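You operate a simulated robot arm through the tools that you are given. There is no shell and no other tool. Be economical: measure what you need, move in short steps, check, and stop when the job is done.

You run a simulated robot arm. Do the job below in one go: nothing can be reset, and whatever is moved stays where it is left.

Task
Lift the large basket onto the drip tray and drain the tank.
Fine: shut the drain after, turn the pipe valve shut, spill no nuts. Set down upright: large basket.
Where things are to end (x, y in the base frame): large basket within 60 mm of [570, 120].

The check looks at the end state, three seconds after you hand in, the way a careful person would. Anything else that was tipped, shoved, dropped, spilled or broken makes it a failure.

Robot
A 7-joint arm with a two-finger parallel gripper, fixed in place. Base frame: the origin is at the foot of the arm, x ahead of it, y to its left, z up; the work surface is at about z = 699. Readings come in mm, degrees, newtons and seconds.
With the tool pointing down near the work surface it reaches from about 340 to 780 mm from the base axis. Its first joint turns from -166.0 to 166.0 degrees. Payload 3.91 kg.
The TCP is the grasp point between the finger pads, 30 mm short of the fingertips. In the tool frame z runs along the fingers and y along their closing line. Largest opening 110 mm; finger width 20, thickness 10; the body of the gripper, 48 by 112 mm, starts 55 mm behind the TCP.
Orientation is that of the tool frame in the base frame, as a unit quaternion [w, x, y, z]. With the fingers straight down and closing along the base's y, the tool's x points along the base's -x, its y along +y and its z along -z.

Tools
- The arm moves only by the tool drive_tool. Its arguments are lists of equal length, an entry for each row: "linear": the shift along the tool's x, y, z in mm, a list of three; "rotation": the turn, a rotation vector about the tool's x, y, z in degrees, a list of three; "gripper": the closure, from 0 (fully open) to 1 (shut). In form: {"linear": [[dx, dy, dz], ...], "rotation": [[rx, ry, rz], ...], "gripper": [gripper, ...]}. A call has 1 to 8 rows; each row shifts and turns the commanded pose from where the row before left it, along the tool's axes as they then stand. Rows are played at 5 a second. More than 50 mm and 8.6 degrees between two rows, or a gripper value outside its range, and nothing of the call is played. A pose out of reach is approached as far as the arm can. The call stops where the force on the tool passes 40 N (or 10 N more than at its start, if that is more) or the arm is blocked; 0.2 s more then pass. Each finger travels about 153 mm/s and halts on what it meets, pressing with about 39 N; the grip force reading is that of the motor and also rises with nothing between the fingers. The clock runs only during rows and for 0.2 s after the last one: add rows that do not move to give the fingers time. The reply holds the time, the measured pose of the TCP, the force on the tool along the base axes, the opening and the grip force, in the units named above and with some noise, with the torque about the TCP (base axes, N m) and any sound that the robot's microphone picked up.
- Cameras (640 x 400 px; columns grow to the right, rows downward): "scene" is fixed at [221.1, 650.8, 1309.2]; the picture's right is [-0.79, -0.61, 0.00], its down [-0.35, 0.45, -0.82] and it looks along [0.51, -0.65, -0.57] (base axes); focal length 214 px, centre (320, 200). "wrist" rides on the gripper at [77, 7, -114] in the tool frame; the picture's right is [-0.09, 1.00, 0.00], its down [-0.80, -0.07, -0.59] and it looks along [-0.59, -0.05, 0.80] (tool axes); focal length 270 px, centre (320, 200). There is no depth. A picture from a camera that has moved, and an enlarged one, comes with that camera's place and axes in the base frame and with its lens.
- camera(camera): a new picture of that camera. The clock stands still meanwhile.
- lift_body(by): slides the trunk up (or, below 0, down) by that many mm; the arm rides with it, the base frame stays. It gives what a move gives, with no picture.
- zoom(camera, box): a new picture of the part [left, top, right, bottom] of that camera's present view, enlarged. The clock stands still meanwhile.
- hand_in(): hands the job in; it is judged then, once.

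Go step by step. Nothing tells you positions but the pictures and the camera data: compare them with the known pose of the tool, close in by small moves and look again before you grip or let go. The budget is 120 turns and 84 pictures, counting those below and the enlarged ones. Unless the task says otherwise, let go and move clear before handing in, and close with one line.

The tools are called after "Call:" by a JSON object that holds its "fn" and its "kwargs". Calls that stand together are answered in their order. drive_tool: Moves the arm, as the interface text tells. Its arguments: {"type":"object","properties":{"linear":{"type":"array"},"rotation":{"type":"array"},"gripper":{"type":"array"}},"required":["linear","rotation","gripper"]} The other tools are called the same way: lift_body (by) slides the trunk up or down; camera (camera) takes a picture; zoom (camera, box) takes an enlarged picture of a part of a camera's view; hand_in () hands the job in.

At the start:

```text
time: 0.0
tool_pos: [482.7, 72.8, 1240.5]
tcp_rot: [0.0, 0.0, 1.0, 0.001]
force: [0.1, -1.3, 0.6]
torque: [0.01, -0.01, -0.01]
opening: 110.1
grip_force: 0.1
trunk travel left (down, up): [-450.0, 160.0]
```

scene: 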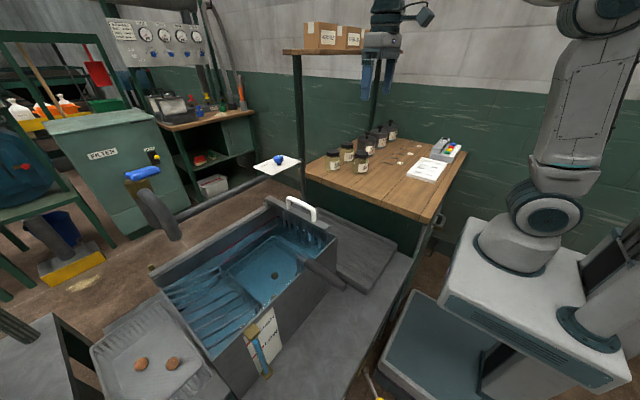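
wrist: 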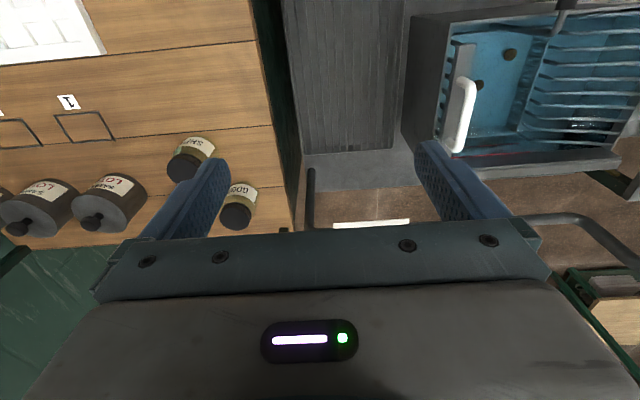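

I see a parts-washer tank with a basket (white handle), a drip tray beside it, a blue pipe valve and a drain lever. I'll zoom in for detail first.

Call:
{"fn": "zoom", "kwargs": {"camera": "scene", "box": [140, 180, 440, 368]}}

Call:
{"fn": "zoom", "kwargs": {"camera": "scene", "box": [60, 130, 320, 292]}}

Call:
{"fn": "zoom", "kwargs": {"camera": "scene", "box": [180, 290, 340, 390]}}

```text
2.13 times, centred on (290, 274) of scene
camera zoom: at [221.1, 650.8, 1309.2], right [-0.79, -0.61, 0.0], down [-0.35, 0.45, -0.82], along [0.51, -0.65, -0.57], focal length 456 px, centre (384, 43)
```

zoom: 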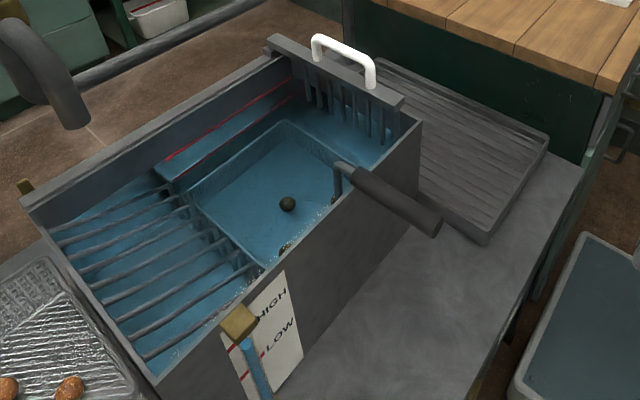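

```text
2.46 times, centred on (190, 211) of scene
camera zoom: at [221.1, 650.8, 1309.2], right [-0.79, -0.61, 0.0], down [-0.35, 0.45, -0.82], along [0.51, -0.65, -0.57], focal length 528 px, centre (640, 173)
```

zoom: 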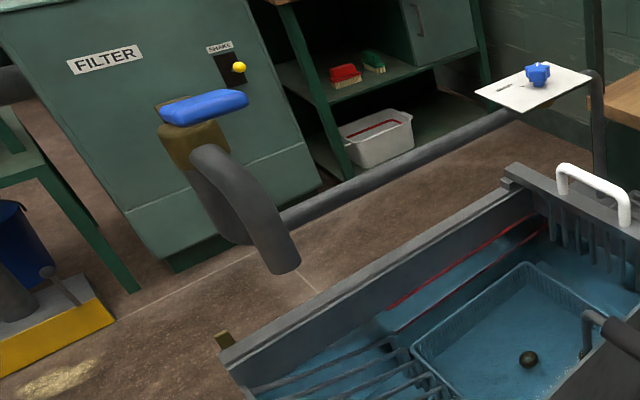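

```text
4.00 times, centred on (260, 340) of scene
camera zoom: at [221.1, 650.8, 1309.2], right [-0.79, -0.61, 0.0], down [-0.35, 0.45, -0.82], along [0.51, -0.65, -0.57], focal length 858 px, centre (560, -360)
```

zoom: 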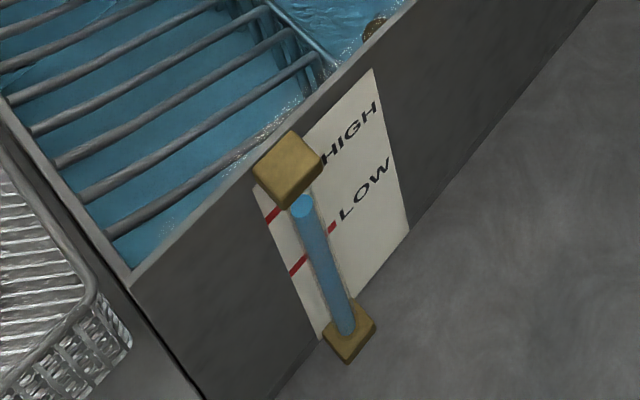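

I take the tank to span x 442–722, y 297–649, with its top near z 902, and the ribbed drip tray to be at the target. I'll bring the wrist camera over for a closer look.

Call:
{"fn": "drive_tool", "kwargs": {"linear": [[12, 42, 0], [12, 42, 0], [12, 42, 0], [12, 42, 0], [12, 42, 0], [12, 42, 0], [12, 42, 0], [12, 42, 0]], "rotation": [[0, 0, 0], [0, 0, 0], [0, 0, 0], [0, 0, 0], [0, 0, 0], [0, 0, 0], [0, 0, 0], [0, 0, 0]], "gripper": [0, 0, 0, 0, 0, 0, 0, 0]}}

Call:
{"fn": "camera", "kwargs": {"camera": "wrist"}}

Call:
{"fn": "camera", "kwargs": {"camera": "scene"}}

```text
time: 1.8
tool_pos: [386.8, 410.0, 1241.1]
tcp_rot: [0.0, 0.0, 1.0, -0.001]
force: [-1.6, 1.1, 1.1]
torque: [-0.01, 0.0, 0.03]
opening: 110.0
grip_force: 0.0
trunk travel left (down, up): [-450.0, 160.0]
```

```text
78 pictures are left
camera wrist: at [309.6, 418.5, 1356.3], right [0.09, 1.0, 0.0], down [0.8, -0.07, 0.59], along [0.59, -0.05, -0.8], focal length 270 px, centre (320, 200)
```

wrist: 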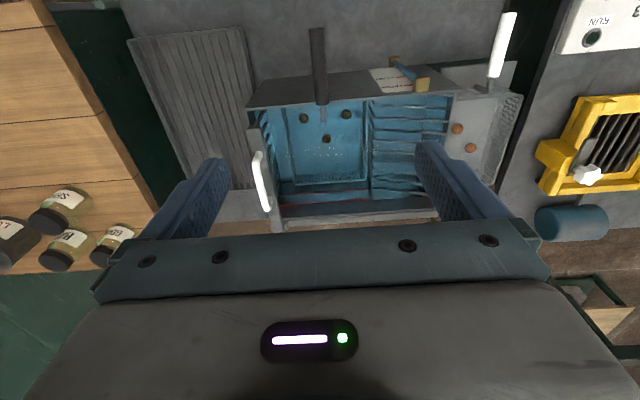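

```text
77 pictures are left
```

scene: 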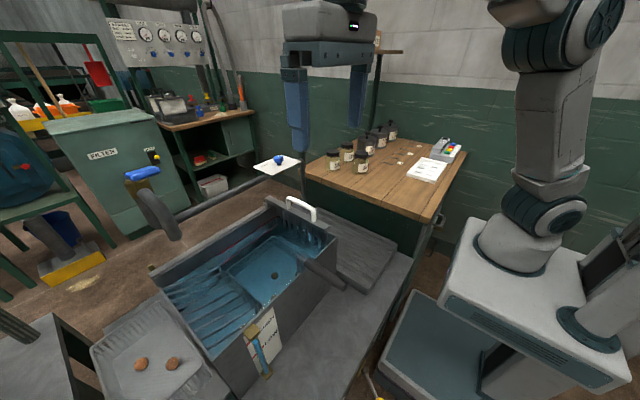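

The camera view is now over the tank, upside down (far side at the bottom). I'll enlarge the tank region.

Call:
{"fn": "zoom", "kwargs": {"camera": "wrist", "box": [230, 20, 550, 220]}}

Call:
{"fn": "zoom", "kwargs": {"camera": "wrist", "box": [240, 90, 400, 190]}}

```text
2.00 times, centred on (390, 120) of wrist
camera zoom: at [309.6, 418.5, 1356.3], right [0.09, 1.0, 0.0], down [0.8, -0.07, 0.59], along [0.59, -0.05, -0.8], focal length 541 px, centre (180, 360)
```

zoom: 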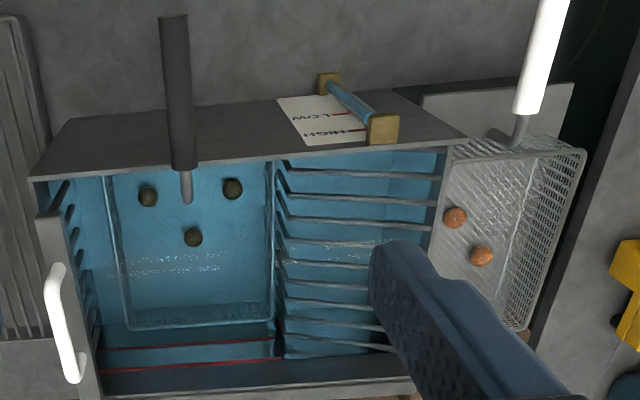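

```text
4.00 times, centred on (320, 140) of wrist
camera zoom: at [309.6, 418.5, 1356.3], right [0.09, 1.0, 0.0], down [0.8, -0.07, 0.59], along [0.59, -0.05, -0.8], focal length 1081 px, centre (320, 440)
```

zoom: 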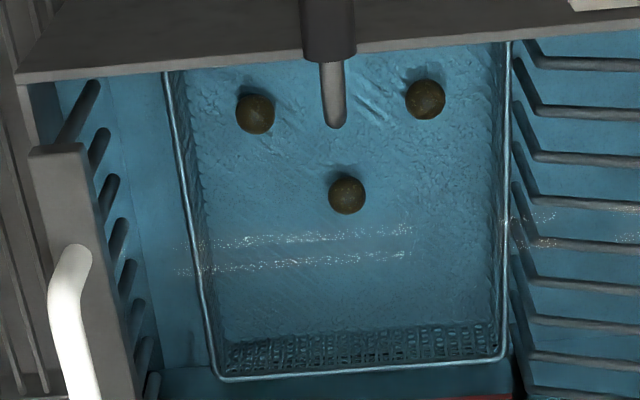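

The large basket, holding three dark nuts, sits in the tank with its rim at about (455–682, 324–506, 780). Its grey handle runs along x at about y 411, z 910. Next I need to find the spout, valves and drain.

Call:
{"fn": "drive_tool", "kwargs": {"linear": [[0, 45, 0], [0, 45, 0], [0, 45, 0], [0, 45, 0]], "rotation": [[0, 0, 0], [0, 0, 0], [0, 0, 0], [0, 0, 0]], "gripper": [0, 0, 0, 0]}}

Call:
{"fn": "camera", "kwargs": {"camera": "wrist"}}

Call:
{"fn": "zoom", "kwargs": {"camera": "scene", "box": [110, 140, 210, 202]}}

Call:
{"fn": "zoom", "kwargs": {"camera": "scene", "box": [230, 140, 320, 196]}}

```text
time: 2.8
tool_pos: [363.9, 516.9, 1221.1]
tcp_rot: [0.0, 0.0, 1.0, 0.0]
force: [-0.1, -0.8, 0.2]
torque: [0.03, 0.01, 0.02]
opening: 109.8
grip_force: 0.1
out of reach, approached as far as the arm can: row 2, 3, 4
trunk travel left (down, up): [-450.0, 160.0]
```

```text
74 pictures are left
camera wrist: at [285.6, 523.4, 1336.1], right [0.09, 1.0, 0.0], down [0.8, -0.07, 0.59], along [0.59, -0.05, -0.8], focal length 270 px, centre (320, 200)
```

wrist: 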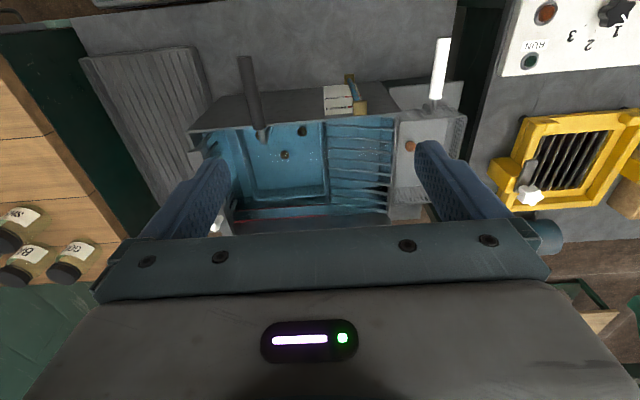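

```text
6.40 times, centred on (160, 171) of scene
camera zoom: at [221.1, 650.8, 1309.2], right [-0.79, -0.61, 0.0], down [-0.35, 0.45, -0.82], along [0.51, -0.65, -0.57], focal length 1373 px, centre (1344, 386)
```

zoom: 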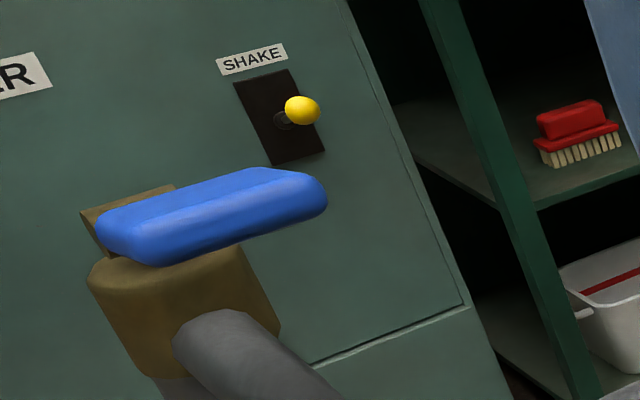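

```text
7.11 times, centred on (275, 168) of scene
camera zoom: at [221.1, 650.8, 1309.2], right [-0.79, -0.61, 0.0], down [-0.35, 0.45, -0.82], along [0.51, -0.65, -0.57], focal length 1525 px, centre (640, 428)
```

zoom: 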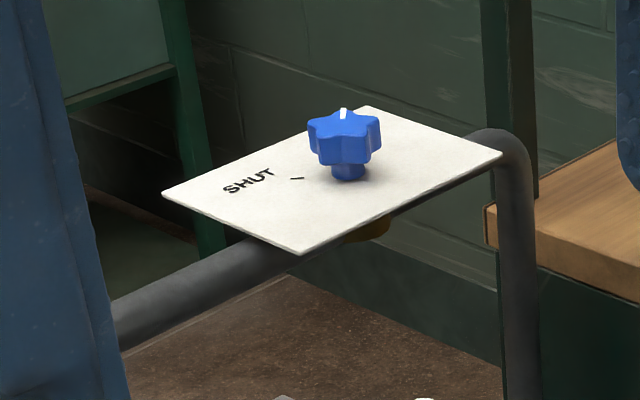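

The star knob on a plate marked SHUT is the pipe valve. I'll turn the wrist camera towards the tank's left and back to find the drain.

Call:
{"fn": "drive_tool", "kwargs": {"linear": [[0, -15, 0], [0, -15, 0], [0, -15, 0], [0, -15, 0], [0, -15, 0], [0, -15, 0], [0, 0, 0], [0, 0, 0]], "rotation": [[0, 0, -8], [0, 0, -8], [0, 0, -8], [0, 0, -8], [0, 0, -8], [0, 0, -8], [0, 0, -8], [0, 0, -8]], "gripper": [0, 0, 0, 0, 0, 0, 0, 0]}}

Call:
{"fn": "camera", "kwargs": {"camera": "wrist"}}

```text
time: 4.6
tool_pos: [393.6, 435.9, 1217.8]
tcp_rot: [0.0, -0.531, 0.847, 0.0]
force: [0.1, -0.1, -0.7]
torque: [-0.01, -0.01, -0.01]
opening: 110.1
grip_force: 0.1
trunk travel left (down, up): [-450.0, 160.0]
```

```text
71 pictures are left
camera wrist: at [353.3, 370.1, 1333.2], right [-0.86, 0.51, 0.0], down [0.41, 0.69, 0.59], along [0.31, 0.51, -0.8], focal length 270 px, centre (320, 200)
```

wrist: 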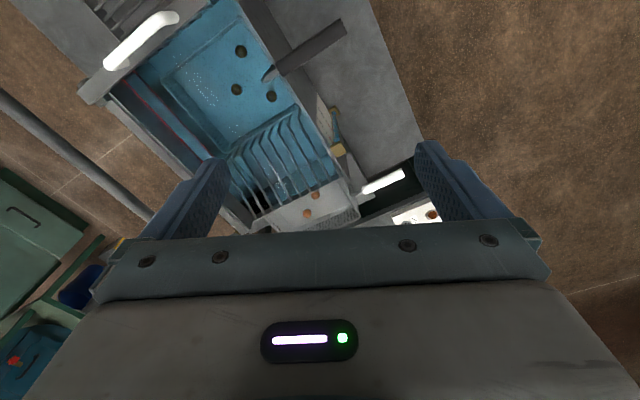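

The gripper hides the far side, so I'll swing back and tilt the tool forward to look at the back of the tank.

Call:
{"fn": "drive_tool", "kwargs": {"linear": [[0, 0, 0], [0, 0, 0], [0, 0, 0], [0, 0, 0], [0, 0, 0], [0, 0, 0], [0, 0, 0], [0, 0, 0]], "rotation": [[0, 0, 8], [0, 0, 8], [0, 0, 8], [0, 0, 8], [0, -8, 0], [0, -8, 0], [0, -8, 0], [0, -8, 0]], "gripper": [0, 0, 0, 0, 0, 0, 0, 0]}}

Call:
{"fn": "camera", "kwargs": {"camera": "wrist"}}

```text
time: 6.4
tool_pos: [393.1, 435.5, 1219.8]
tcp_rot: [0.266, -0.265, 0.924, 0.076]
force: [0.3, -0.1, 0.1]
torque: [0.01, 0.0, -0.01]
opening: 109.9
grip_force: 0.3
trunk travel left (down, up): [-450.0, 160.0]
```

```text
70 pictures are left
camera wrist: at [282.0, 374.3, 1275.5], right [-0.47, 0.88, 0.05], down [0.34, 0.13, 0.93], along [0.82, 0.45, -0.37], focal length 270 px, centre (320, 200)
```

wrist: 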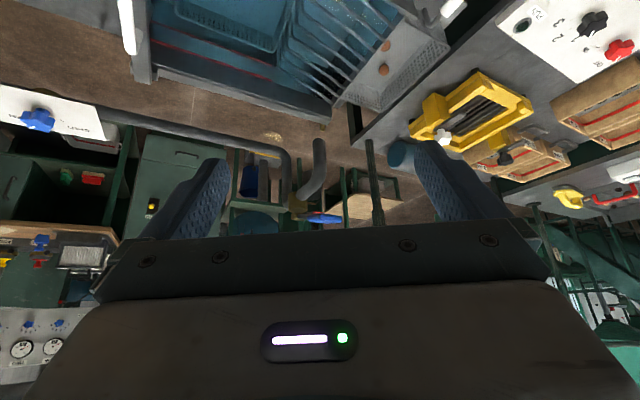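

The blue spout lever is at about (645, 581, 1145) and the star knob at about (810, 152, 970). I'll zoom in on the back of the tank and on the left side.

Call:
{"fn": "zoom", "kwargs": {"camera": "wrist", "box": [180, 60, 440, 222]}}

Call:
{"fn": "zoom", "kwargs": {"camera": "wrist", "box": [390, 0, 640, 156]}}

Call:
{"fn": "zoom", "kwargs": {"camera": "scene", "box": [120, 240, 200, 290]}}

```text
2.46 times, centred on (310, 141) of wrist
camera zoom: at [282.0, 374.3, 1275.5], right [-0.47, 0.88, 0.05], down [0.34, 0.13, 0.93], along [0.82, 0.45, -0.37], focal length 665 px, centre (345, 345)
```

zoom: 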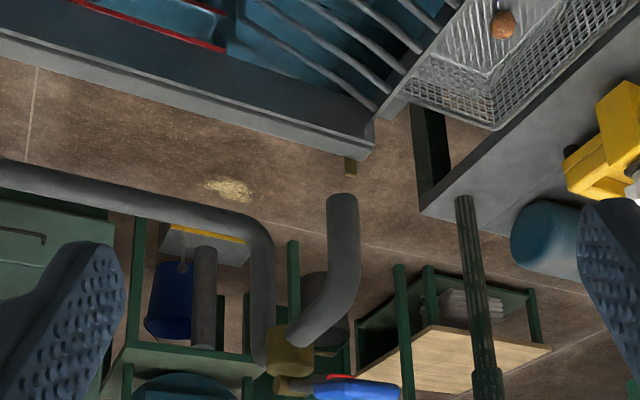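

```text
2.56 times, centred on (515, 78) of wrist
camera zoom: at [282.0, 374.3, 1275.5], right [-0.47, 0.88, 0.05], down [0.34, 0.13, 0.93], along [0.82, 0.45, -0.37], focal length 692 px, centre (-179, 512)
```

zoom: 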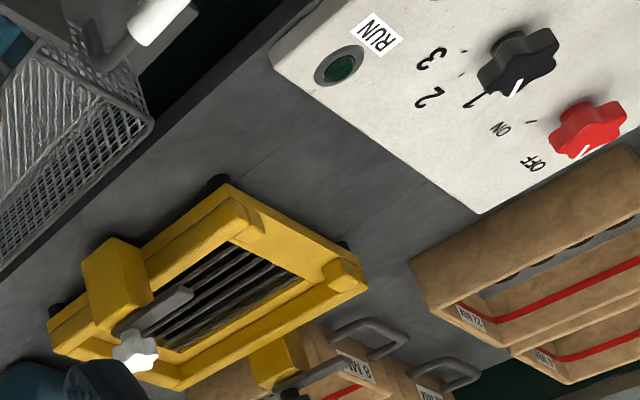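

```text
8.00 times, centred on (160, 265) of scene
camera zoom: at [221.1, 650.8, 1309.2], right [-0.79, -0.61, 0.0], down [-0.35, 0.45, -0.82], along [0.51, -0.65, -0.57], focal length 1716 px, centre (1600, -320)
```

zoom: 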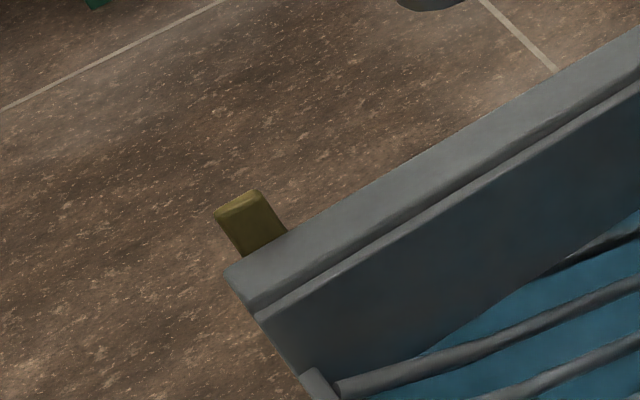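

A brass part sticks out behind the tank's back-left corner at about (734, 636, 890). I'll check the other odd spots near the bench front before deciding what the drain is.

Call:
{"fn": "zoom", "kwargs": {"camera": "scene", "box": [320, 260, 460, 400]}}

Call:
{"fn": "zoom", "kwargs": {"camera": "scene", "box": [0, 280, 220, 400]}}

Call:
{"fn": "lift_body", "kwargs": {"by": 160}}

```text
2.86 times, centred on (390, 330) of scene
camera zoom: at [221.1, 650.8, 1309.2], right [-0.79, -0.61, 0.0], down [-0.35, 0.45, -0.82], along [0.51, -0.65, -0.57], focal length 613 px, centre (120, -171)
```

zoom: 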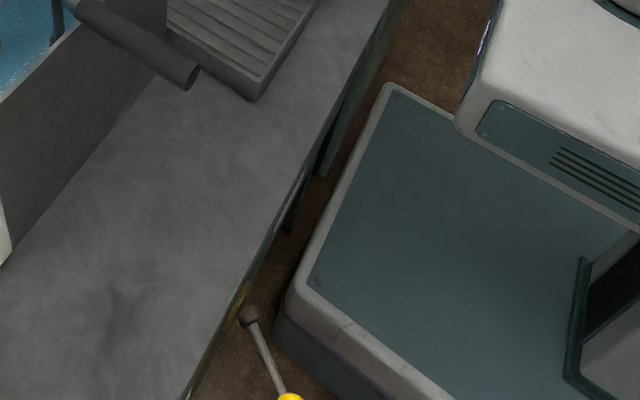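

```text
2.91 times, centred on (110, 340) of scene
camera zoom: at [221.1, 650.8, 1309.2], right [-0.79, -0.61, 0.0], down [-0.35, 0.45, -0.82], along [0.51, -0.65, -0.57], focal length 624 px, centre (931, -207)
```

zoom: 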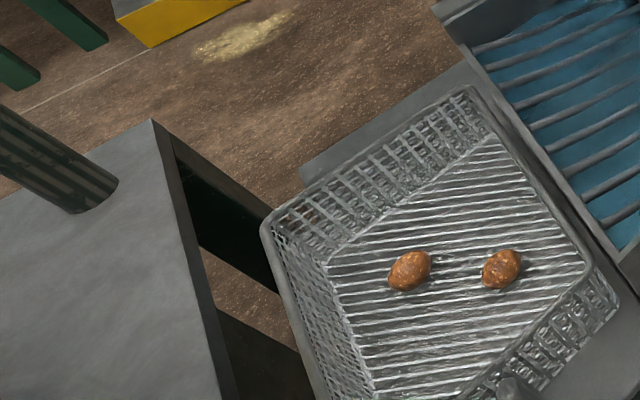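

```text
time: 8.2
tool_pos: [394.0, 434.3, 1378.8]
tcp_rot: [0.265, -0.265, 0.924, 0.077]
force: [-1.3, 0.3, -0.1]
torque: [-0.01, 0.01, -0.02]
opening: 110.1
grip_force: 0.1
trunk travel left (down, up): [-610.0, 0.0]
```

There is a yellow-ball lever on a brass fitting at the bench's front edge, near (250, 430, 650), which is very likely the drain. I'll straighten the tool and look down there.

Call:
{"fn": "drive_tool", "kwargs": {"linear": [[0, 0, 0], [0, 0, 0], [0, 0, 0], [0, 0, 0], [0, 0, 0], [0, 0, 0], [0, 0, 0], [0, 0, 0]], "rotation": [[0, 8, 0], [0, 8, 0], [0, 8, 0], [0, 8, 0], [0, 0, 8], [0, 0, 8], [0, 0, 8], [0, 0, 8]], "gripper": [0, 0, 0, 0, 0, 0, 0, 0]}}

Call:
{"fn": "lift_body", "kwargs": {"by": -200}}

Call:
{"fn": "drive_tool", "kwargs": {"linear": [[0, 0, 0], [0, 0, 0], [0, 0, 0]], "rotation": [[0, 8, 0], [0, 8, 0], [0, 8, 0]], "gripper": [0, 0, 0]}}

Call:
{"fn": "camera", "kwargs": {"camera": "wrist"}}

```text
time: 10.0
tool_pos: [392.7, 435.6, 1379.5]
tcp_rot: [0.001, 0.002, 1.0, 0.0]
force: [0.4, 0.1, -0.1]
torque: [0.01, 0.01, -0.01]
opening: 109.9
grip_force: 0.0
trunk travel left (down, up): [-610.0, 0.0]
```

```text
time: 12.2
tool_pos: [394.2, 434.9, 1179.2]
tcp_rot: [0.0, 0.0, 1.0, 0.0]
force: [0.3, -0.9, -1.0]
torque: [0.02, -0.01, -0.01]
opening: 110.1
grip_force: 0.1
trunk travel left (down, up): [-410.0, 200.0]
```

```text
time: 13.0
tool_pos: [393.3, 436.2, 1178.3]
tcp_rot: [-0.141, 0.001, 0.99, 0.0]
force: [1.0, 0.1, 0.3]
torque: [0.02, 0.05, 0.02]
opening: 110.1
grip_force: 0.1
out of reach, approached as far as the arm can: row 3
trunk travel left (down, up): [-410.0, 200.0]
```

```text
64 pictures are left
camera wrist: at [351.1, 442.3, 1310.3], right [0.08, 1.0, -0.02], down [0.93, -0.07, 0.35], along [0.35, -0.05, -0.94], focal length 270 px, centre (320, 200)
```

wrist: 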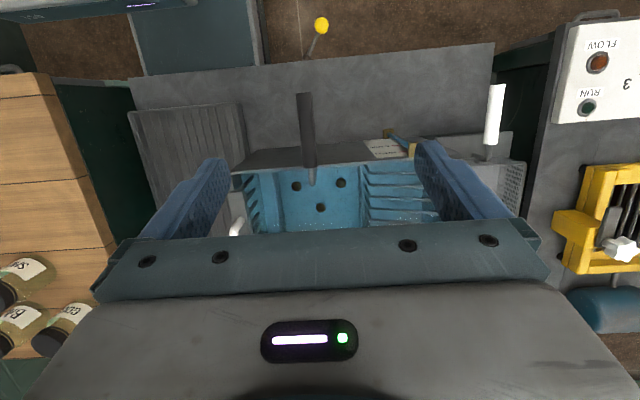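

The yellow ball is at about (202, 442, 613), with the pivot near (258, 415, 642). I'll zoom in on both views.

Call:
{"fn": "zoom", "kwargs": {"camera": "scene", "box": [350, 350, 430, 400]}}

Call:
{"fn": "zoom", "kwargs": {"camera": "wrist", "box": [270, 0, 370, 62]}}

```text
8.00 times, centred on (390, 375) of scene
camera zoom: at [221.1, 650.8, 1309.2], right [-0.79, -0.61, 0.0], down [-0.35, 0.45, -0.82], along [0.51, -0.65, -0.57], focal length 1716 px, centre (-240, -1200)
```

zoom: 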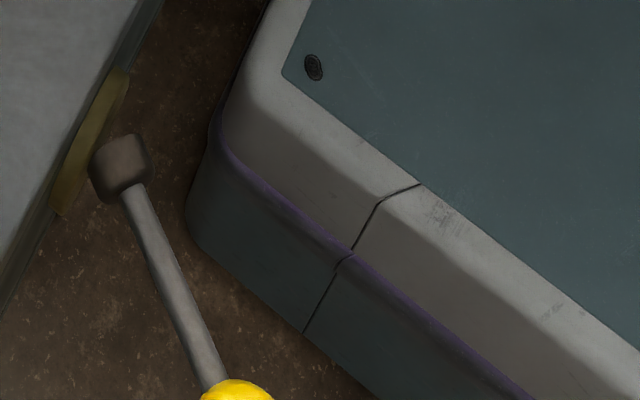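

```text
6.40 times, centred on (320, 31) of wrist
camera zoom: at [351.1, 442.3, 1310.3], right [0.08, 1.0, -0.02], down [0.93, -0.07, 0.35], along [0.35, -0.05, -0.94], focal length 1730 px, centre (320, 1282)
```

zoom: 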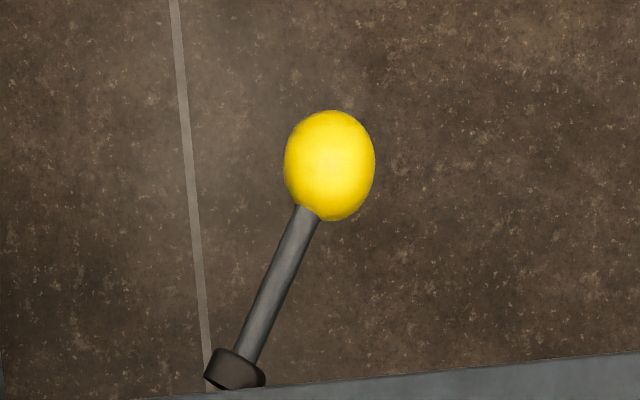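

The drain lever swings roughly horizontally: pivot (260, 403, 593), ball (201, 443, 605), leaning +y. I'll go down beside it on the +y side with fingers shut, then push it towards -y.

Call:
{"fn": "drive_tool", "kwargs": {"linear": [[0, 0, 0], [0, 0, 0], [45, 18, 0], [45, 18, 0], [45, 18, 0], [45, 0, 0]], "rotation": [[0, -8, 0], [0, -8, 0], [0, 0, 0], [0, 0, 0], [0, 0, 0], [0, 0, 0]], "gripper": [0.3, 0.6, 1, 1, 1, 1]}}

Call:
{"fn": "camera", "kwargs": {"camera": "wrist"}}

```text
time: 14.4
tool_pos: [213.7, 489.0, 1177.5]
tcp_rot: [0.0, 0.0, 1.0, 0.0]
force: [-0.6, -0.1, -0.5]
torque: [0.02, -0.02, 0.01]
opening: 0.1
grip_force: 37.9
trunk travel left (down, up): [-410.0, 200.0]
```

```text
61 pictures are left
camera wrist: at [135.4, 496.1, 1292.1], right [0.09, 1.0, 0.0], down [0.8, -0.07, 0.59], along [0.59, -0.05, -0.8], focal length 270 px, centre (320, 200)
```

wrist: 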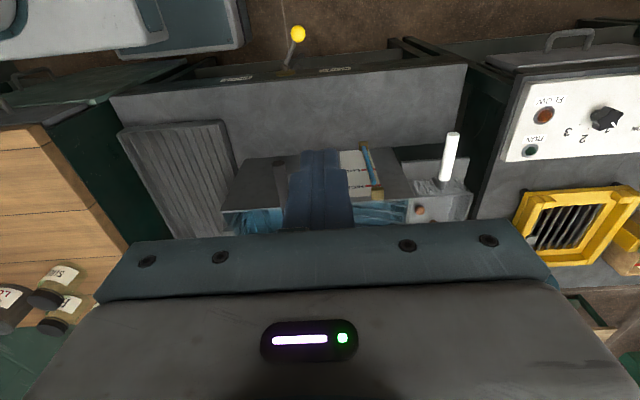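

There are labels on the bench apron beside the lever, so I'll zoom in to read them.

Call:
{"fn": "zoom", "kwargs": {"camera": "wrist", "box": [200, 20, 380, 100]}}

```text
3.56 times, centred on (290, 60) of wrist
camera zoom: at [135.4, 496.1, 1292.1], right [0.09, 1.0, 0.0], down [0.8, -0.07, 0.59], along [0.59, -0.05, -0.8], focal length 961 px, centre (427, 698)
```

zoom: 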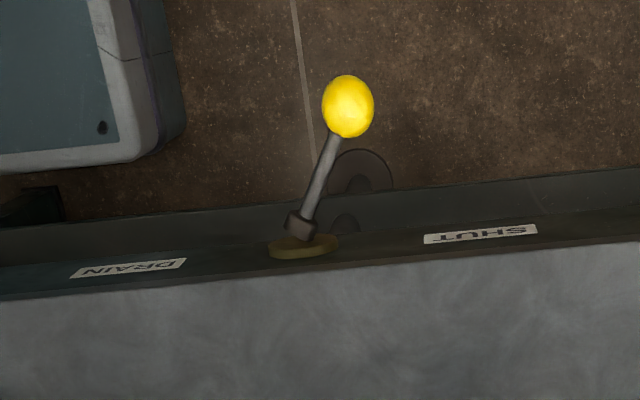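

DRAIN is on the -y side and SHUT on the +y side, and the lever currently leans to SHUT. I'll descend beside the ball.

Call:
{"fn": "drive_tool", "kwargs": {"linear": [[2, 1, 50], [2, 1, 50], [2, 1, 50], [2, 1, 50], [2, 1, 50], [0, 0, 50], [0, 0, 50], [0, 0, 50]], "rotation": [[0, 0, 0], [0, 0, 0], [0, 0, 0], [0, 0, 0], [0, 0, 0], [0, 0, 0], [0, 0, 0], [0, 0, 0]], "gripper": [1, 1, 1, 1, 1, 1, 1, 1]}}

Call:
{"fn": "camera", "kwargs": {"camera": "scene"}}

Call:
{"fn": "camera", "kwargs": {"camera": "wrist"}}

```text
time: 16.2
tool_pos: [203.6, 493.0, 777.0]
tcp_rot: [0.0, 0.0, 1.0, 0.0]
force: [-0.1, -0.3, -0.1]
torque: [0.01, 0.0, 0.01]
opening: 0.0
grip_force: 37.9
trunk travel left (down, up): [-410.0, 200.0]
```

```text
59 pictures are left
```

scene: 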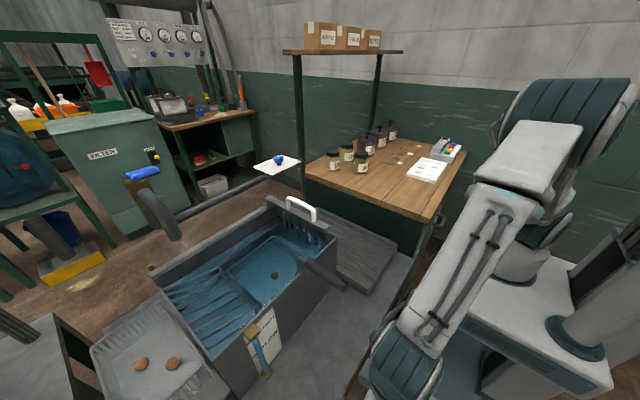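

```text
58 pictures are left
camera wrist: at [125.3, 499.8, 891.6], right [0.09, 1.0, 0.0], down [0.8, -0.07, 0.59], along [0.59, -0.05, -0.8], focal length 270 px, centre (320, 200)
```

wrist: 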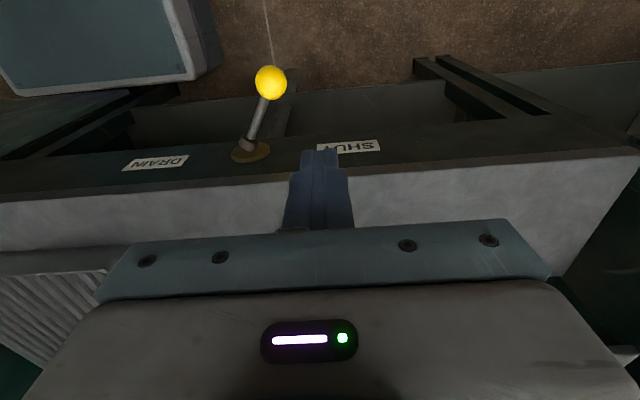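

The ball refines to about (194, 443, 597). I'll descend the rest of the way on the SHUT side of it.

Call:
{"fn": "drive_tool", "kwargs": {"linear": [[2, 0, 45], [2, 0, 45], [2, 0, 45], [0, 0, 37]], "rotation": [[0, 0, 0], [0, 0, 0], [0, 0, 0], [0, 0, 0]], "gripper": [1, 1, 1, 1]}}

Call:
{"fn": "camera", "kwargs": {"camera": "wrist"}}

```text
time: 17.2
tool_pos: [198.3, 492.6, 606.2]
tcp_rot: [0.0, 0.0, 1.0, 0.0]
force: [-0.2, -0.1, -0.3]
torque: [0.0, 0.02, 0.03]
opening: 0.2
grip_force: 37.8
trunk travel left (down, up): [-410.0, 200.0]
```

```text
57 pictures are left
camera wrist: at [120.7, 499.4, 721.4], right [0.09, 1.0, 0.0], down [0.8, -0.07, 0.59], along [0.59, -0.05, -0.8], focal length 270 px, centre (320, 200)
```

wrist: 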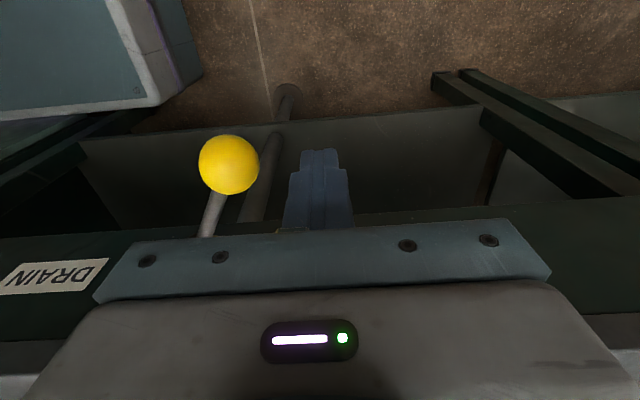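

The ball is level with the fingers, so I'll push towards -y.

Call:
{"fn": "drive_tool", "kwargs": {"linear": [[0, -12, 0], [0, -12, 0], [0, -12, 0], [0, -12, 0], [0, -12, 0], [0, -12, 0], [0, -12, 0], [0, -8, 0]], "rotation": [[0, 0, 0], [0, 0, 0], [0, 0, 0], [0, 0, 0], [0, 0, 0], [0, 0, 0], [0, 0, 0], [0, 0, 0]], "gripper": [1, 1, 1, 1, 1, 1, 1, 1]}}

Call:
{"fn": "camera", "kwargs": {"camera": "wrist"}}

```text
time: 19.0
tool_pos: [199.2, 401.5, 607.8]
tcp_rot: [0.0, 0.001, 1.0, 0.0]
force: [1.4, 0.9, -0.5]
torque: [0.0, -0.01, 0.0]
opening: 0.3
grip_force: 37.4
trunk travel left (down, up): [-410.0, 200.0]
```

```text
56 pictures are left
camera wrist: at [120.9, 408.4, 721.6], right [0.09, 1.0, 0.0], down [0.8, -0.07, 0.59], along [0.59, -0.05, -0.8], focal length 270 px, centre (320, 200)
```

wrist: 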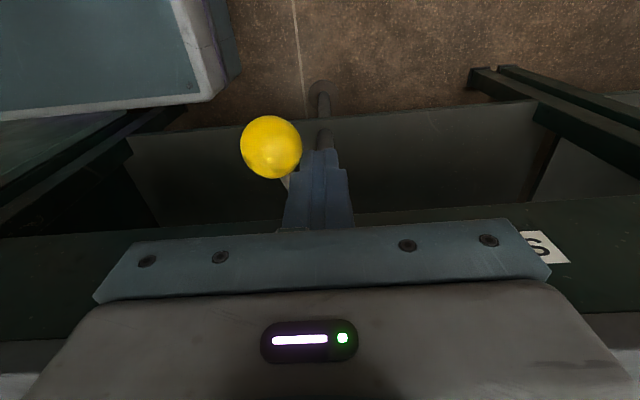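

The lever is moving easily, so I'll push further towards its stop.

Call:
{"fn": "drive_tool", "kwargs": {"linear": [[0, -6, 0], [0, -6, 0], [0, -6, 0], [0, -6, 0], [0, -6, 0]], "rotation": [[0, 0, 0], [0, 0, 0], [0, 0, 0], [0, 0, 0], [0, 0, 0]], "gripper": [1, 1, 1, 1, 1]}}

Call:
{"fn": "camera", "kwargs": {"camera": "wrist"}}

Call:
{"fn": "zoom", "kwargs": {"camera": "scene", "box": [140, 180, 440, 368]}}

```text
time: 20.2
tool_pos: [197.7, 383.6, 609.1]
tcp_rot: [0.003, -0.001, 1.0, 0.011]
force: [-4.2, 15.8, -10.9]
torque: [0.45, 0.06, -0.13]
opening: 0.1
grip_force: 37.7
trunk travel left (down, up): [-410.0, 200.0]
stopped in row 5: the force on the tool passed its limit at 43 N (the readings are from after the stop); the commanded pose is now the measured one
```

```text
55 pictures are left
camera wrist: at [120.1, 387.8, 722.8], right [0.09, 1.0, 0.02], down [0.8, -0.08, 0.6], along [0.6, -0.03, -0.8], focal length 270 px, centre (320, 200)
```

wrist: 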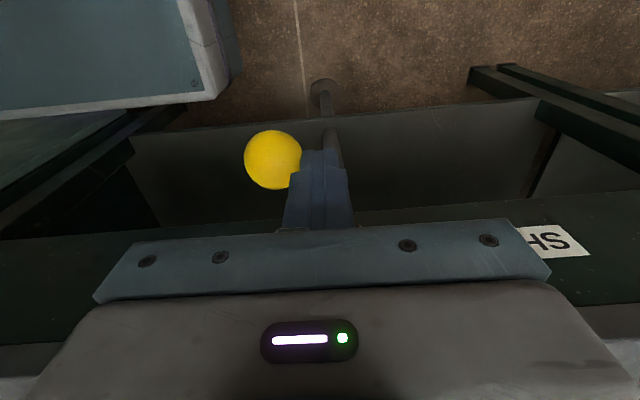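

```text
2.13 times, centred on (290, 274) of scene
camera zoom: at [221.1, 650.8, 1309.2], right [-0.79, -0.61, 0.0], down [-0.35, 0.45, -0.82], along [0.51, -0.65, -0.57], focal length 456 px, centre (384, 43)
```

zoom: 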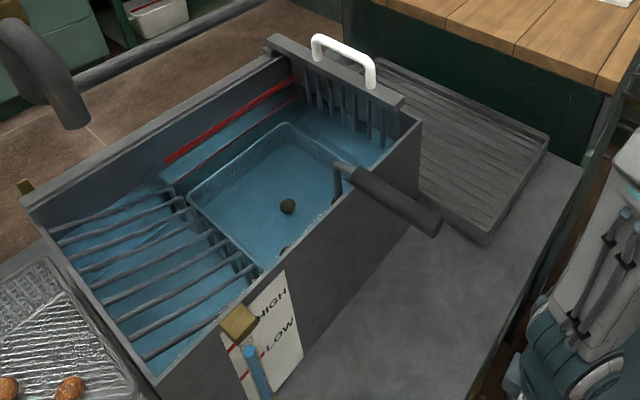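

The lever is at its DRAIN stop and the water level is dropping. I'll back away and rise, then go for the pipe-valve knob.

Call:
{"fn": "drive_tool", "kwargs": {"linear": [[0, 25, 0], [0, 15, -40], [0, 0, -50], [0, 0, -50], [0, 0, -50], [0, 0, -50], [0, 0, -50], [0, 0, -50]], "rotation": [[0, 0, 0], [0, 0, 0], [0, 0, 0], [0, 0, 0], [0, 0, 0], [0, 0, 0], [0, 0, 0], [0, 0, 0]], "gripper": [1, 1, 1, 1, 1, 1, 0.5, 0]}}

Call:
{"fn": "lift_body", "kwargs": {"by": 200}}

Call:
{"fn": "zoom", "kwargs": {"camera": "scene", "box": [180, 290, 340, 390]}}

```text
time: 22.0
tool_pos: [197.6, 414.5, 950.1]
tcp_rot: [0.003, 0.0, 1.0, 0.009]
force: [0.3, 0.0, -0.2]
torque: [0.01, -0.01, 0.0]
opening: 110.0
grip_force: 0.1
trunk travel left (down, up): [-410.0, 200.0]
```

```text
time: 24.2
tool_pos: [197.9, 415.0, 1148.4]
tcp_rot: [0.004, 0.0, 1.0, 0.009]
force: [0.8, -0.1, -0.1]
torque: [0.0, 0.0, 0.01]
opening: 110.1
grip_force: 0.1
trunk travel left (down, up): [-610.0, 0.0]
```

```text
4.00 times, centred on (260, 340) of scene
camera zoom: at [221.1, 650.8, 1309.2], right [-0.79, -0.61, 0.0], down [-0.35, 0.45, -0.82], along [0.51, -0.65, -0.57], focal length 858 px, centre (560, -360)
```

zoom: 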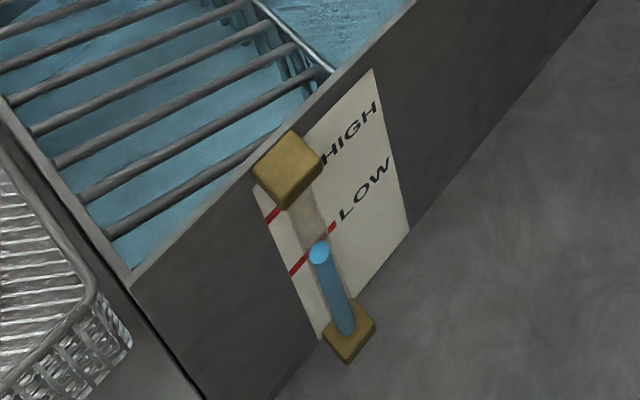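

The tank is draining. With the trunk up, I'll move towards the star knob and look at it.

Call:
{"fn": "drive_tool", "kwargs": {"linear": [[-41, -30, 0], [-41, -30, 0], [-41, -30, 0], [-41, -30, 0], [-41, -30, 0], [-41, -30, 0], [-41, -30, 0], [-41, -30, 0]], "rotation": [[0, 0, 0], [0, 0, 0], [0, 0, 0], [0, 0, 0], [0, 0, 0], [0, 0, 0], [0, 0, 0], [0, 0, 0]], "gripper": [0, 0, 0, 0, 0, 0, 0, 0]}}

Call:
{"fn": "drive_tool", "kwargs": {"linear": [[-30, 0, 0], [-30, 0, 0], [0, 0, 0], [0, 0, 0]], "rotation": [[0, 0, 0], [0, 0, 0], [0, -8, 0], [0, -8, 0]], "gripper": [0, 0, 0, 0]}}

Call:
{"fn": "camera", "kwargs": {"camera": "wrist"}}

Call:
{"fn": "camera", "kwargs": {"camera": "scene"}}

```text
refused: row 1 steps farther than a row can; nothing moved
```

```text
time: 25.2
tool_pos: [258.8, 414.8, 1150.3]
tcp_rot: [0.143, 0.001, 0.99, 0.008]
force: [-0.5, -0.5, 0.6]
torque: [0.0, -0.01, 0.01]
opening: 110.0
grip_force: 0.1
trunk travel left (down, up): [-610.0, 0.0]
```

```text
52 pictures are left
camera wrist: at [151.8, 420.6, 1238.5], right [0.08, 1.0, 0.04], down [0.6, -0.08, 0.8], along [0.8, -0.04, -0.61], focal length 270 px, centre (320, 200)
```

wrist: 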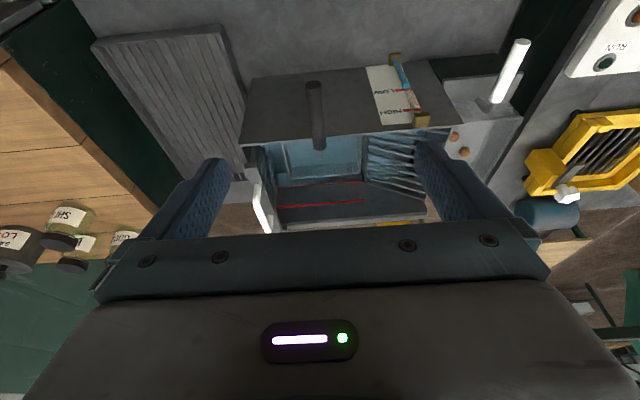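

```text
51 pictures are left
```

scene: 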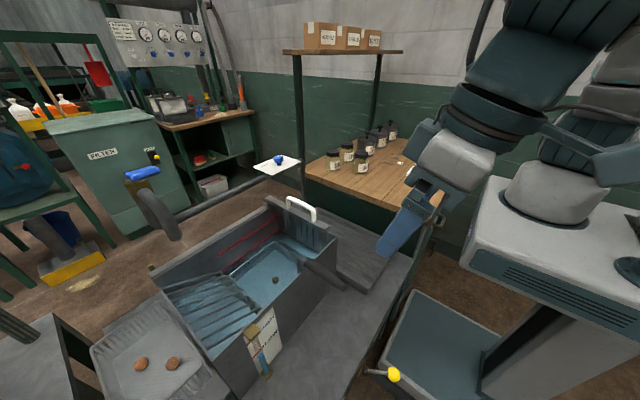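

Still tilted 16°, so I'll move diagonally towards the knob with shorter rows.

Call:
{"fn": "drive_tool", "kwargs": {"linear": [[-36.4, -26, 10.8], [-36.4, -26, 10.8], [-36.4, -26, 10.8], [-36.4, -26, 10.8], [-36.4, -26, 10.8], [-36.4, -26, 10.8], [-36.4, -26, 10.8], [-36.4, -26, 10.8]], "rotation": [[0, 0, 0], [0, 0, 0], [0, 0, 0], [0, 0, 0], [0, 0, 0], [0, 0, 0], [0, 0, 0], [0, 0, 0]], "gripper": [0, 0, 0, 0, 0, 0, 0, 0]}}

Call:
{"fn": "camera", "kwargs": {"camera": "wrist"}}

```text
time: 27.0
tool_pos: [565.3, 208.4, 1147.3]
tcp_rot: [0.141, 0.0, 0.99, 0.009]
force: [0.1, 0.1, 0.0]
torque: [-0.03, 0.01, 0.01]
opening: 109.8
grip_force: 0.1
trunk travel left (down, up): [-610.0, 0.0]
```

```text
50 pictures are left
camera wrist: at [458.6, 213.3, 1235.5], right [0.08, 1.0, 0.04], down [0.6, -0.08, 0.79], along [0.79, -0.04, -0.61], focal length 270 px, centre (320, 200)
```

wrist: 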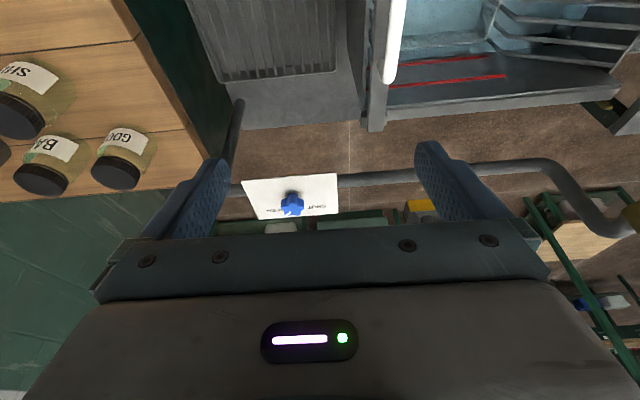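

Call:
{"fn": "zoom", "kwargs": {"camera": "wrist", "box": [220, 160, 370, 230]}}

Call:
{"fn": "zoom", "kwargs": {"camera": "scene", "box": [230, 140, 320, 196]}}

```text
4.27 times, centred on (295, 195) of wrist
camera zoom: at [458.6, 213.3, 1235.5], right [0.08, 1.0, 0.04], down [0.6, -0.08, 0.79], along [0.79, -0.04, -0.61], focal length 1153 px, centre (427, 221)
```

zoom: 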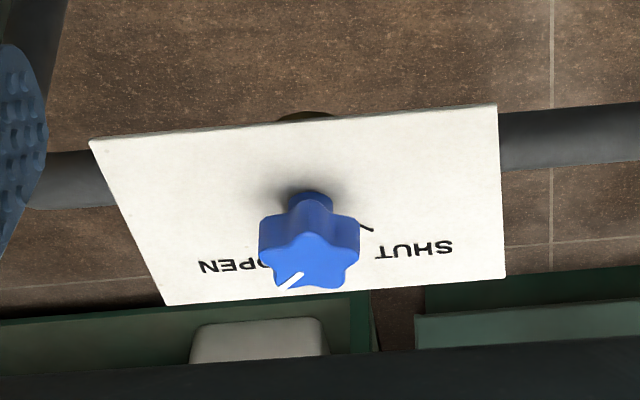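

```text
7.11 times, centred on (275, 168) of scene
camera zoom: at [221.1, 650.8, 1309.2], right [-0.79, -0.61, 0.0], down [-0.35, 0.45, -0.82], along [0.51, -0.65, -0.57], focal length 1525 px, centre (640, 428)
```

zoom: 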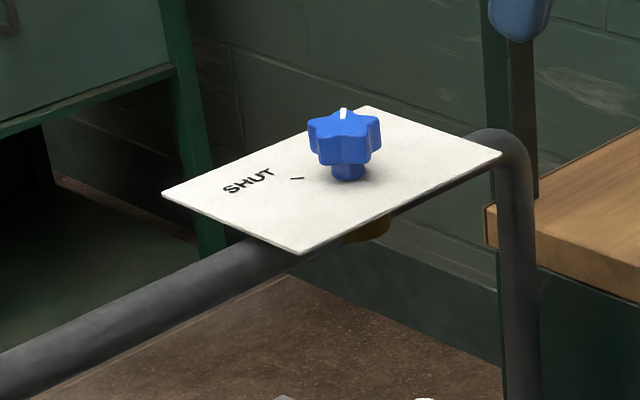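

The mark points to OPEN (about -42° azimuth) and the SHUT tick is at about +42°. The knob top is near (812, 149, 978) and the plate near z 943. I'll move above it, keeping the tilt.

Call:
{"fn": "drive_tool", "kwargs": {"linear": [[-29.8, -8.4, 23.8], [-29.8, -8.4, 23.8], [-29.8, -8.4, 23.8], [-29.8, -8.4, 23.8], [-29.8, -8.4, 23.8], [-29.8, -8.4, 23.8], [-29.8, -8.4, 23.8]], "rotation": [[0, 0, 0], [0, 0, 0], [0, 0, 0], [0, 0, 0], [0, 0, 0], [0, 0, 0], [0, 0, 0]], "gripper": [0.2, 0.42, 0.42, 0.42, 0.42, 0.42, 0.42]}}

Call:
{"fn": "camera", "kwargs": {"camera": "wrist"}}

Call:
{"fn": "zoom", "kwargs": {"camera": "scene", "box": [220, 90, 380, 190]}}

```text
time: 28.6
tool_pos: [811.6, 149.8, 1038.9]
tcp_rot: [0.141, 0.002, 0.99, 0.009]
force: [-0.2, 0.4, 0.2]
torque: [0.0, 0.02, 0.0]
opening: 63.6
grip_force: 0.1
trunk travel left (down, up): [-610.0, 0.0]
```

```text
47 pictures are left
camera wrist: at [705.0, 154.7, 1127.7], right [0.08, 1.0, 0.04], down [0.6, -0.08, 0.79], along [0.79, -0.04, -0.61], focal length 270 px, centre (320, 200)
```

wrist: 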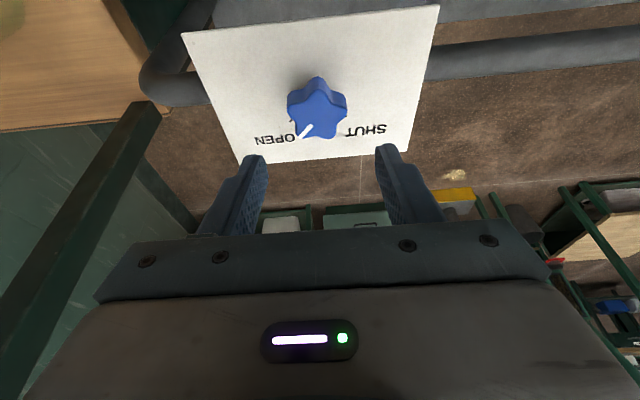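

```text
4.00 times, centred on (300, 140) of scene
camera zoom: at [221.1, 650.8, 1309.2], right [-0.79, -0.61, 0.0], down [-0.35, 0.45, -0.82], along [0.51, -0.65, -0.57], focal length 858 px, centre (400, 440)
```

zoom: 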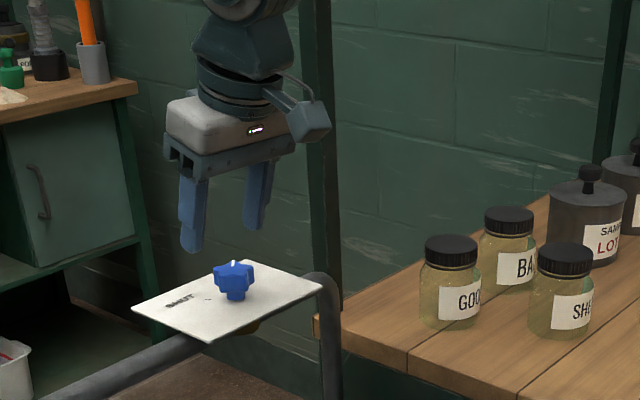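

The knob's centre is at about (809, 150). I'll try reducing the tilt here to see how upright the tool can reach.

Call:
{"fn": "drive_tool", "kwargs": {"linear": [[0, 0, 0], [0, 0, 0]], "rotation": [[0, 4, 0], [0, 4, 0]], "gripper": [0.42, 0.42]}}

```text
time: 29.2
tool_pos: [803.7, 148.3, 1040.2]
tcp_rot: [0.071, 0.0, 0.997, 0.008]
force: [0.0, -0.4, -0.2]
torque: [-0.02, -0.02, 0.0]
opening: 63.9
grip_force: 0.0
out of reach, approached as far as the arm can: row 2
trunk travel left (down, up): [-610.0, 0.0]
```

At 8° tilt it is right at the reach limit, so I'll use about 10°. Then I'll yaw the tool clockwise 42° to line up for the turn.

Call:
{"fn": "drive_tool", "kwargs": {"linear": [[0, 0, 0], [0, 0, 0], [0, 0, 0], [0, 0, 0], [0, 0, 0], [0, 0, 0], [0, 0, 0]], "rotation": [[0, -2, 0], [0, 0, 7], [0, 0, 7], [0, 0, 7], [0, 0, 7], [0, 0, 7], [0, 0, 7]], "gripper": [0.42, 0.42, 0.42, 0.42, 0.42, 0.42, 0.42]}}

Call:
{"fn": "camera", "kwargs": {"camera": "wrist"}}

```text
time: 30.8
tool_pos: [802.2, 149.2, 1041.6]
tcp_rot: [0.08, 0.357, 0.93, 0.041]
force: [-0.6, 0.7, -0.8]
torque: [-0.01, 0.01, 0.0]
opening: 63.8
grip_force: 0.0
trunk travel left (down, up): [-610.0, 0.0]
```

```text
45 pictures are left
camera wrist: at [729.7, 205.2, 1145.8], right [0.72, 0.68, 0.14], down [0.43, -0.6, 0.67], along [0.54, -0.42, -0.73], focal length 270 px, centre (320, 200)
```

wrist: 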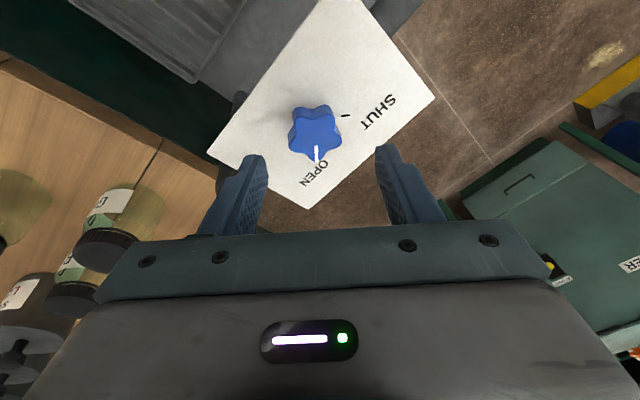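

The mark lines up with the tool, and the knob's centre refines to (808.5, 151). I'll descend so the fingers straddle it.

Call:
{"fn": "drive_tool", "kwargs": {"linear": [[1, -0.6, 15], [1, -0.6, 15], [1, -0.6, 15], [0.5, -0.5, 12.9]], "rotation": [[0, 0, 0], [0, 0, 0], [0, 0, 0], [0, 0, 0]], "gripper": [0.42, 0.42, 0.42, 0.42]}}

Call:
{"fn": "camera", "kwargs": {"camera": "wrist"}}

Call:
{"fn": "zoom", "kwargs": {"camera": "scene", "box": [230, 110, 326, 170]}}

```text
time: 31.8
tool_pos: [808.2, 151.6, 983.7]
tcp_rot: [0.081, 0.357, 0.929, 0.041]
force: [1.0, 0.7, -0.3]
torque: [0.03, -0.01, 0.0]
opening: 63.6
grip_force: 0.1
trunk travel left (down, up): [-610.0, 0.0]
```

```text
44 pictures are left
camera wrist: at [735.1, 206.4, 1088.3], right [0.72, 0.68, 0.14], down [0.43, -0.6, 0.67], along [0.54, -0.42, -0.73], focal length 270 px, centre (320, 200)
```

wrist: 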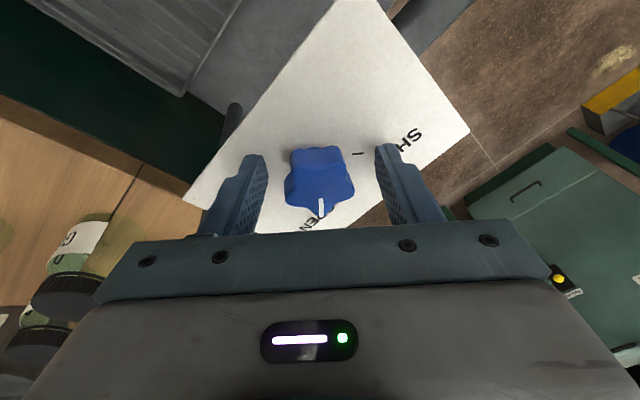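

```text
6.67 times, centred on (278, 140) of scene
camera zoom: at [221.1, 650.8, 1309.2], right [-0.79, -0.61, 0.0], down [-0.35, 0.45, -0.82], along [0.51, -0.65, -0.57], focal length 1430 px, centre (600, 600)
```

zoom: 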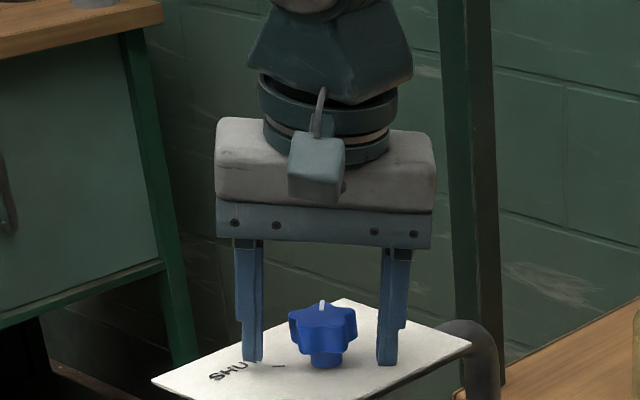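

The fingers straddle the knob well, so I'll close on it.

Call:
{"fn": "drive_tool", "kwargs": {"linear": [[0, 0, 0], [0, 0, 0], [0, 0, 0]], "rotation": [[0, 0, 0], [0, 0, 0], [0, 0, 0]], "gripper": [0.8, 0.8, 0.8]}}

Call:
{"fn": "camera", "kwargs": {"camera": "wrist"}}

```text
time: 32.6
tool_pos: [808.7, 150.3, 983.4]
tcp_rot: [0.08, 0.357, 0.93, 0.04]
force: [-4.3, -1.9, -0.6]
torque: [-0.6, 0.52, -0.04]
opening: 39.4
grip_force: 45.2
trunk travel left (down, up): [-610.0, 0.0]
```

```text
42 pictures are left
camera wrist: at [734.5, 205.8, 1088.4], right [0.72, 0.68, 0.14], down [0.43, -0.6, 0.67], along [0.54, -0.42, -0.73], focal length 270 px, centre (320, 200)
```

wrist: 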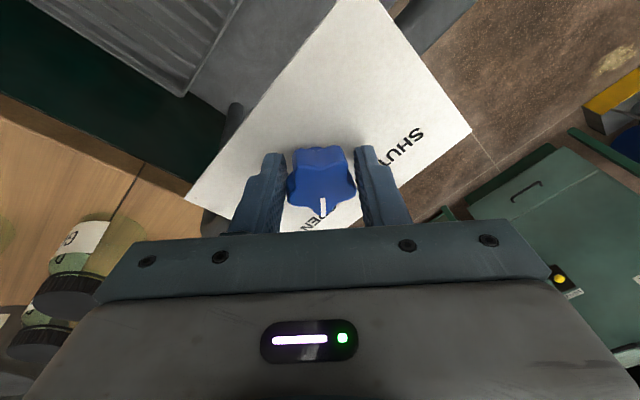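

Gripped at 39 mm. Now I'll turn it counter-clockwise towards SHUT.

Call:
{"fn": "drive_tool", "kwargs": {"linear": [[0, 0, 0], [0, 0, 0], [0, 0, 0], [0, 0, 0], [0, 0, 0], [0, 0, 0], [0, 0, 0]], "rotation": [[0, 0, -6], [0, 0, -7], [0, 0, -8], [0, 0, -8], [0, 0, -8], [0, 0, -8], [0, 0, -8]], "gripper": [0.8, 0.8, 0.8, 0.8, 0.8, 0.8, 0.8]}}

Call:
{"fn": "camera", "kwargs": {"camera": "wrist"}}

```text
time: 34.2
tool_pos: [808.4, 148.6, 984.6]
tcp_rot: [0.092, -0.096, 0.991, 0.0]
force: [-7.1, -11.0, -3.2]
torque: [1.11, -0.27, -0.01]
opening: 37.4
grip_force: 44.2
trunk travel left (down, up): [-610.0, 0.0]
```

```text
41 pictures are left
camera wrist: at [711.8, 139.7, 1083.4], right [-0.1, 0.99, 0.0], down [0.68, 0.07, 0.73], along [0.73, 0.08, -0.68], focal length 270 px, centre (320, 200)
```

wrist: 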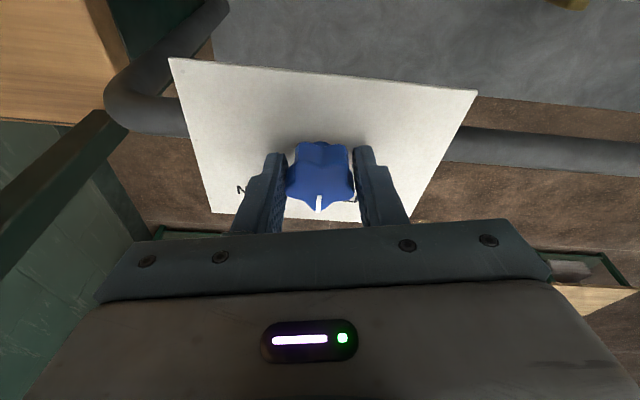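

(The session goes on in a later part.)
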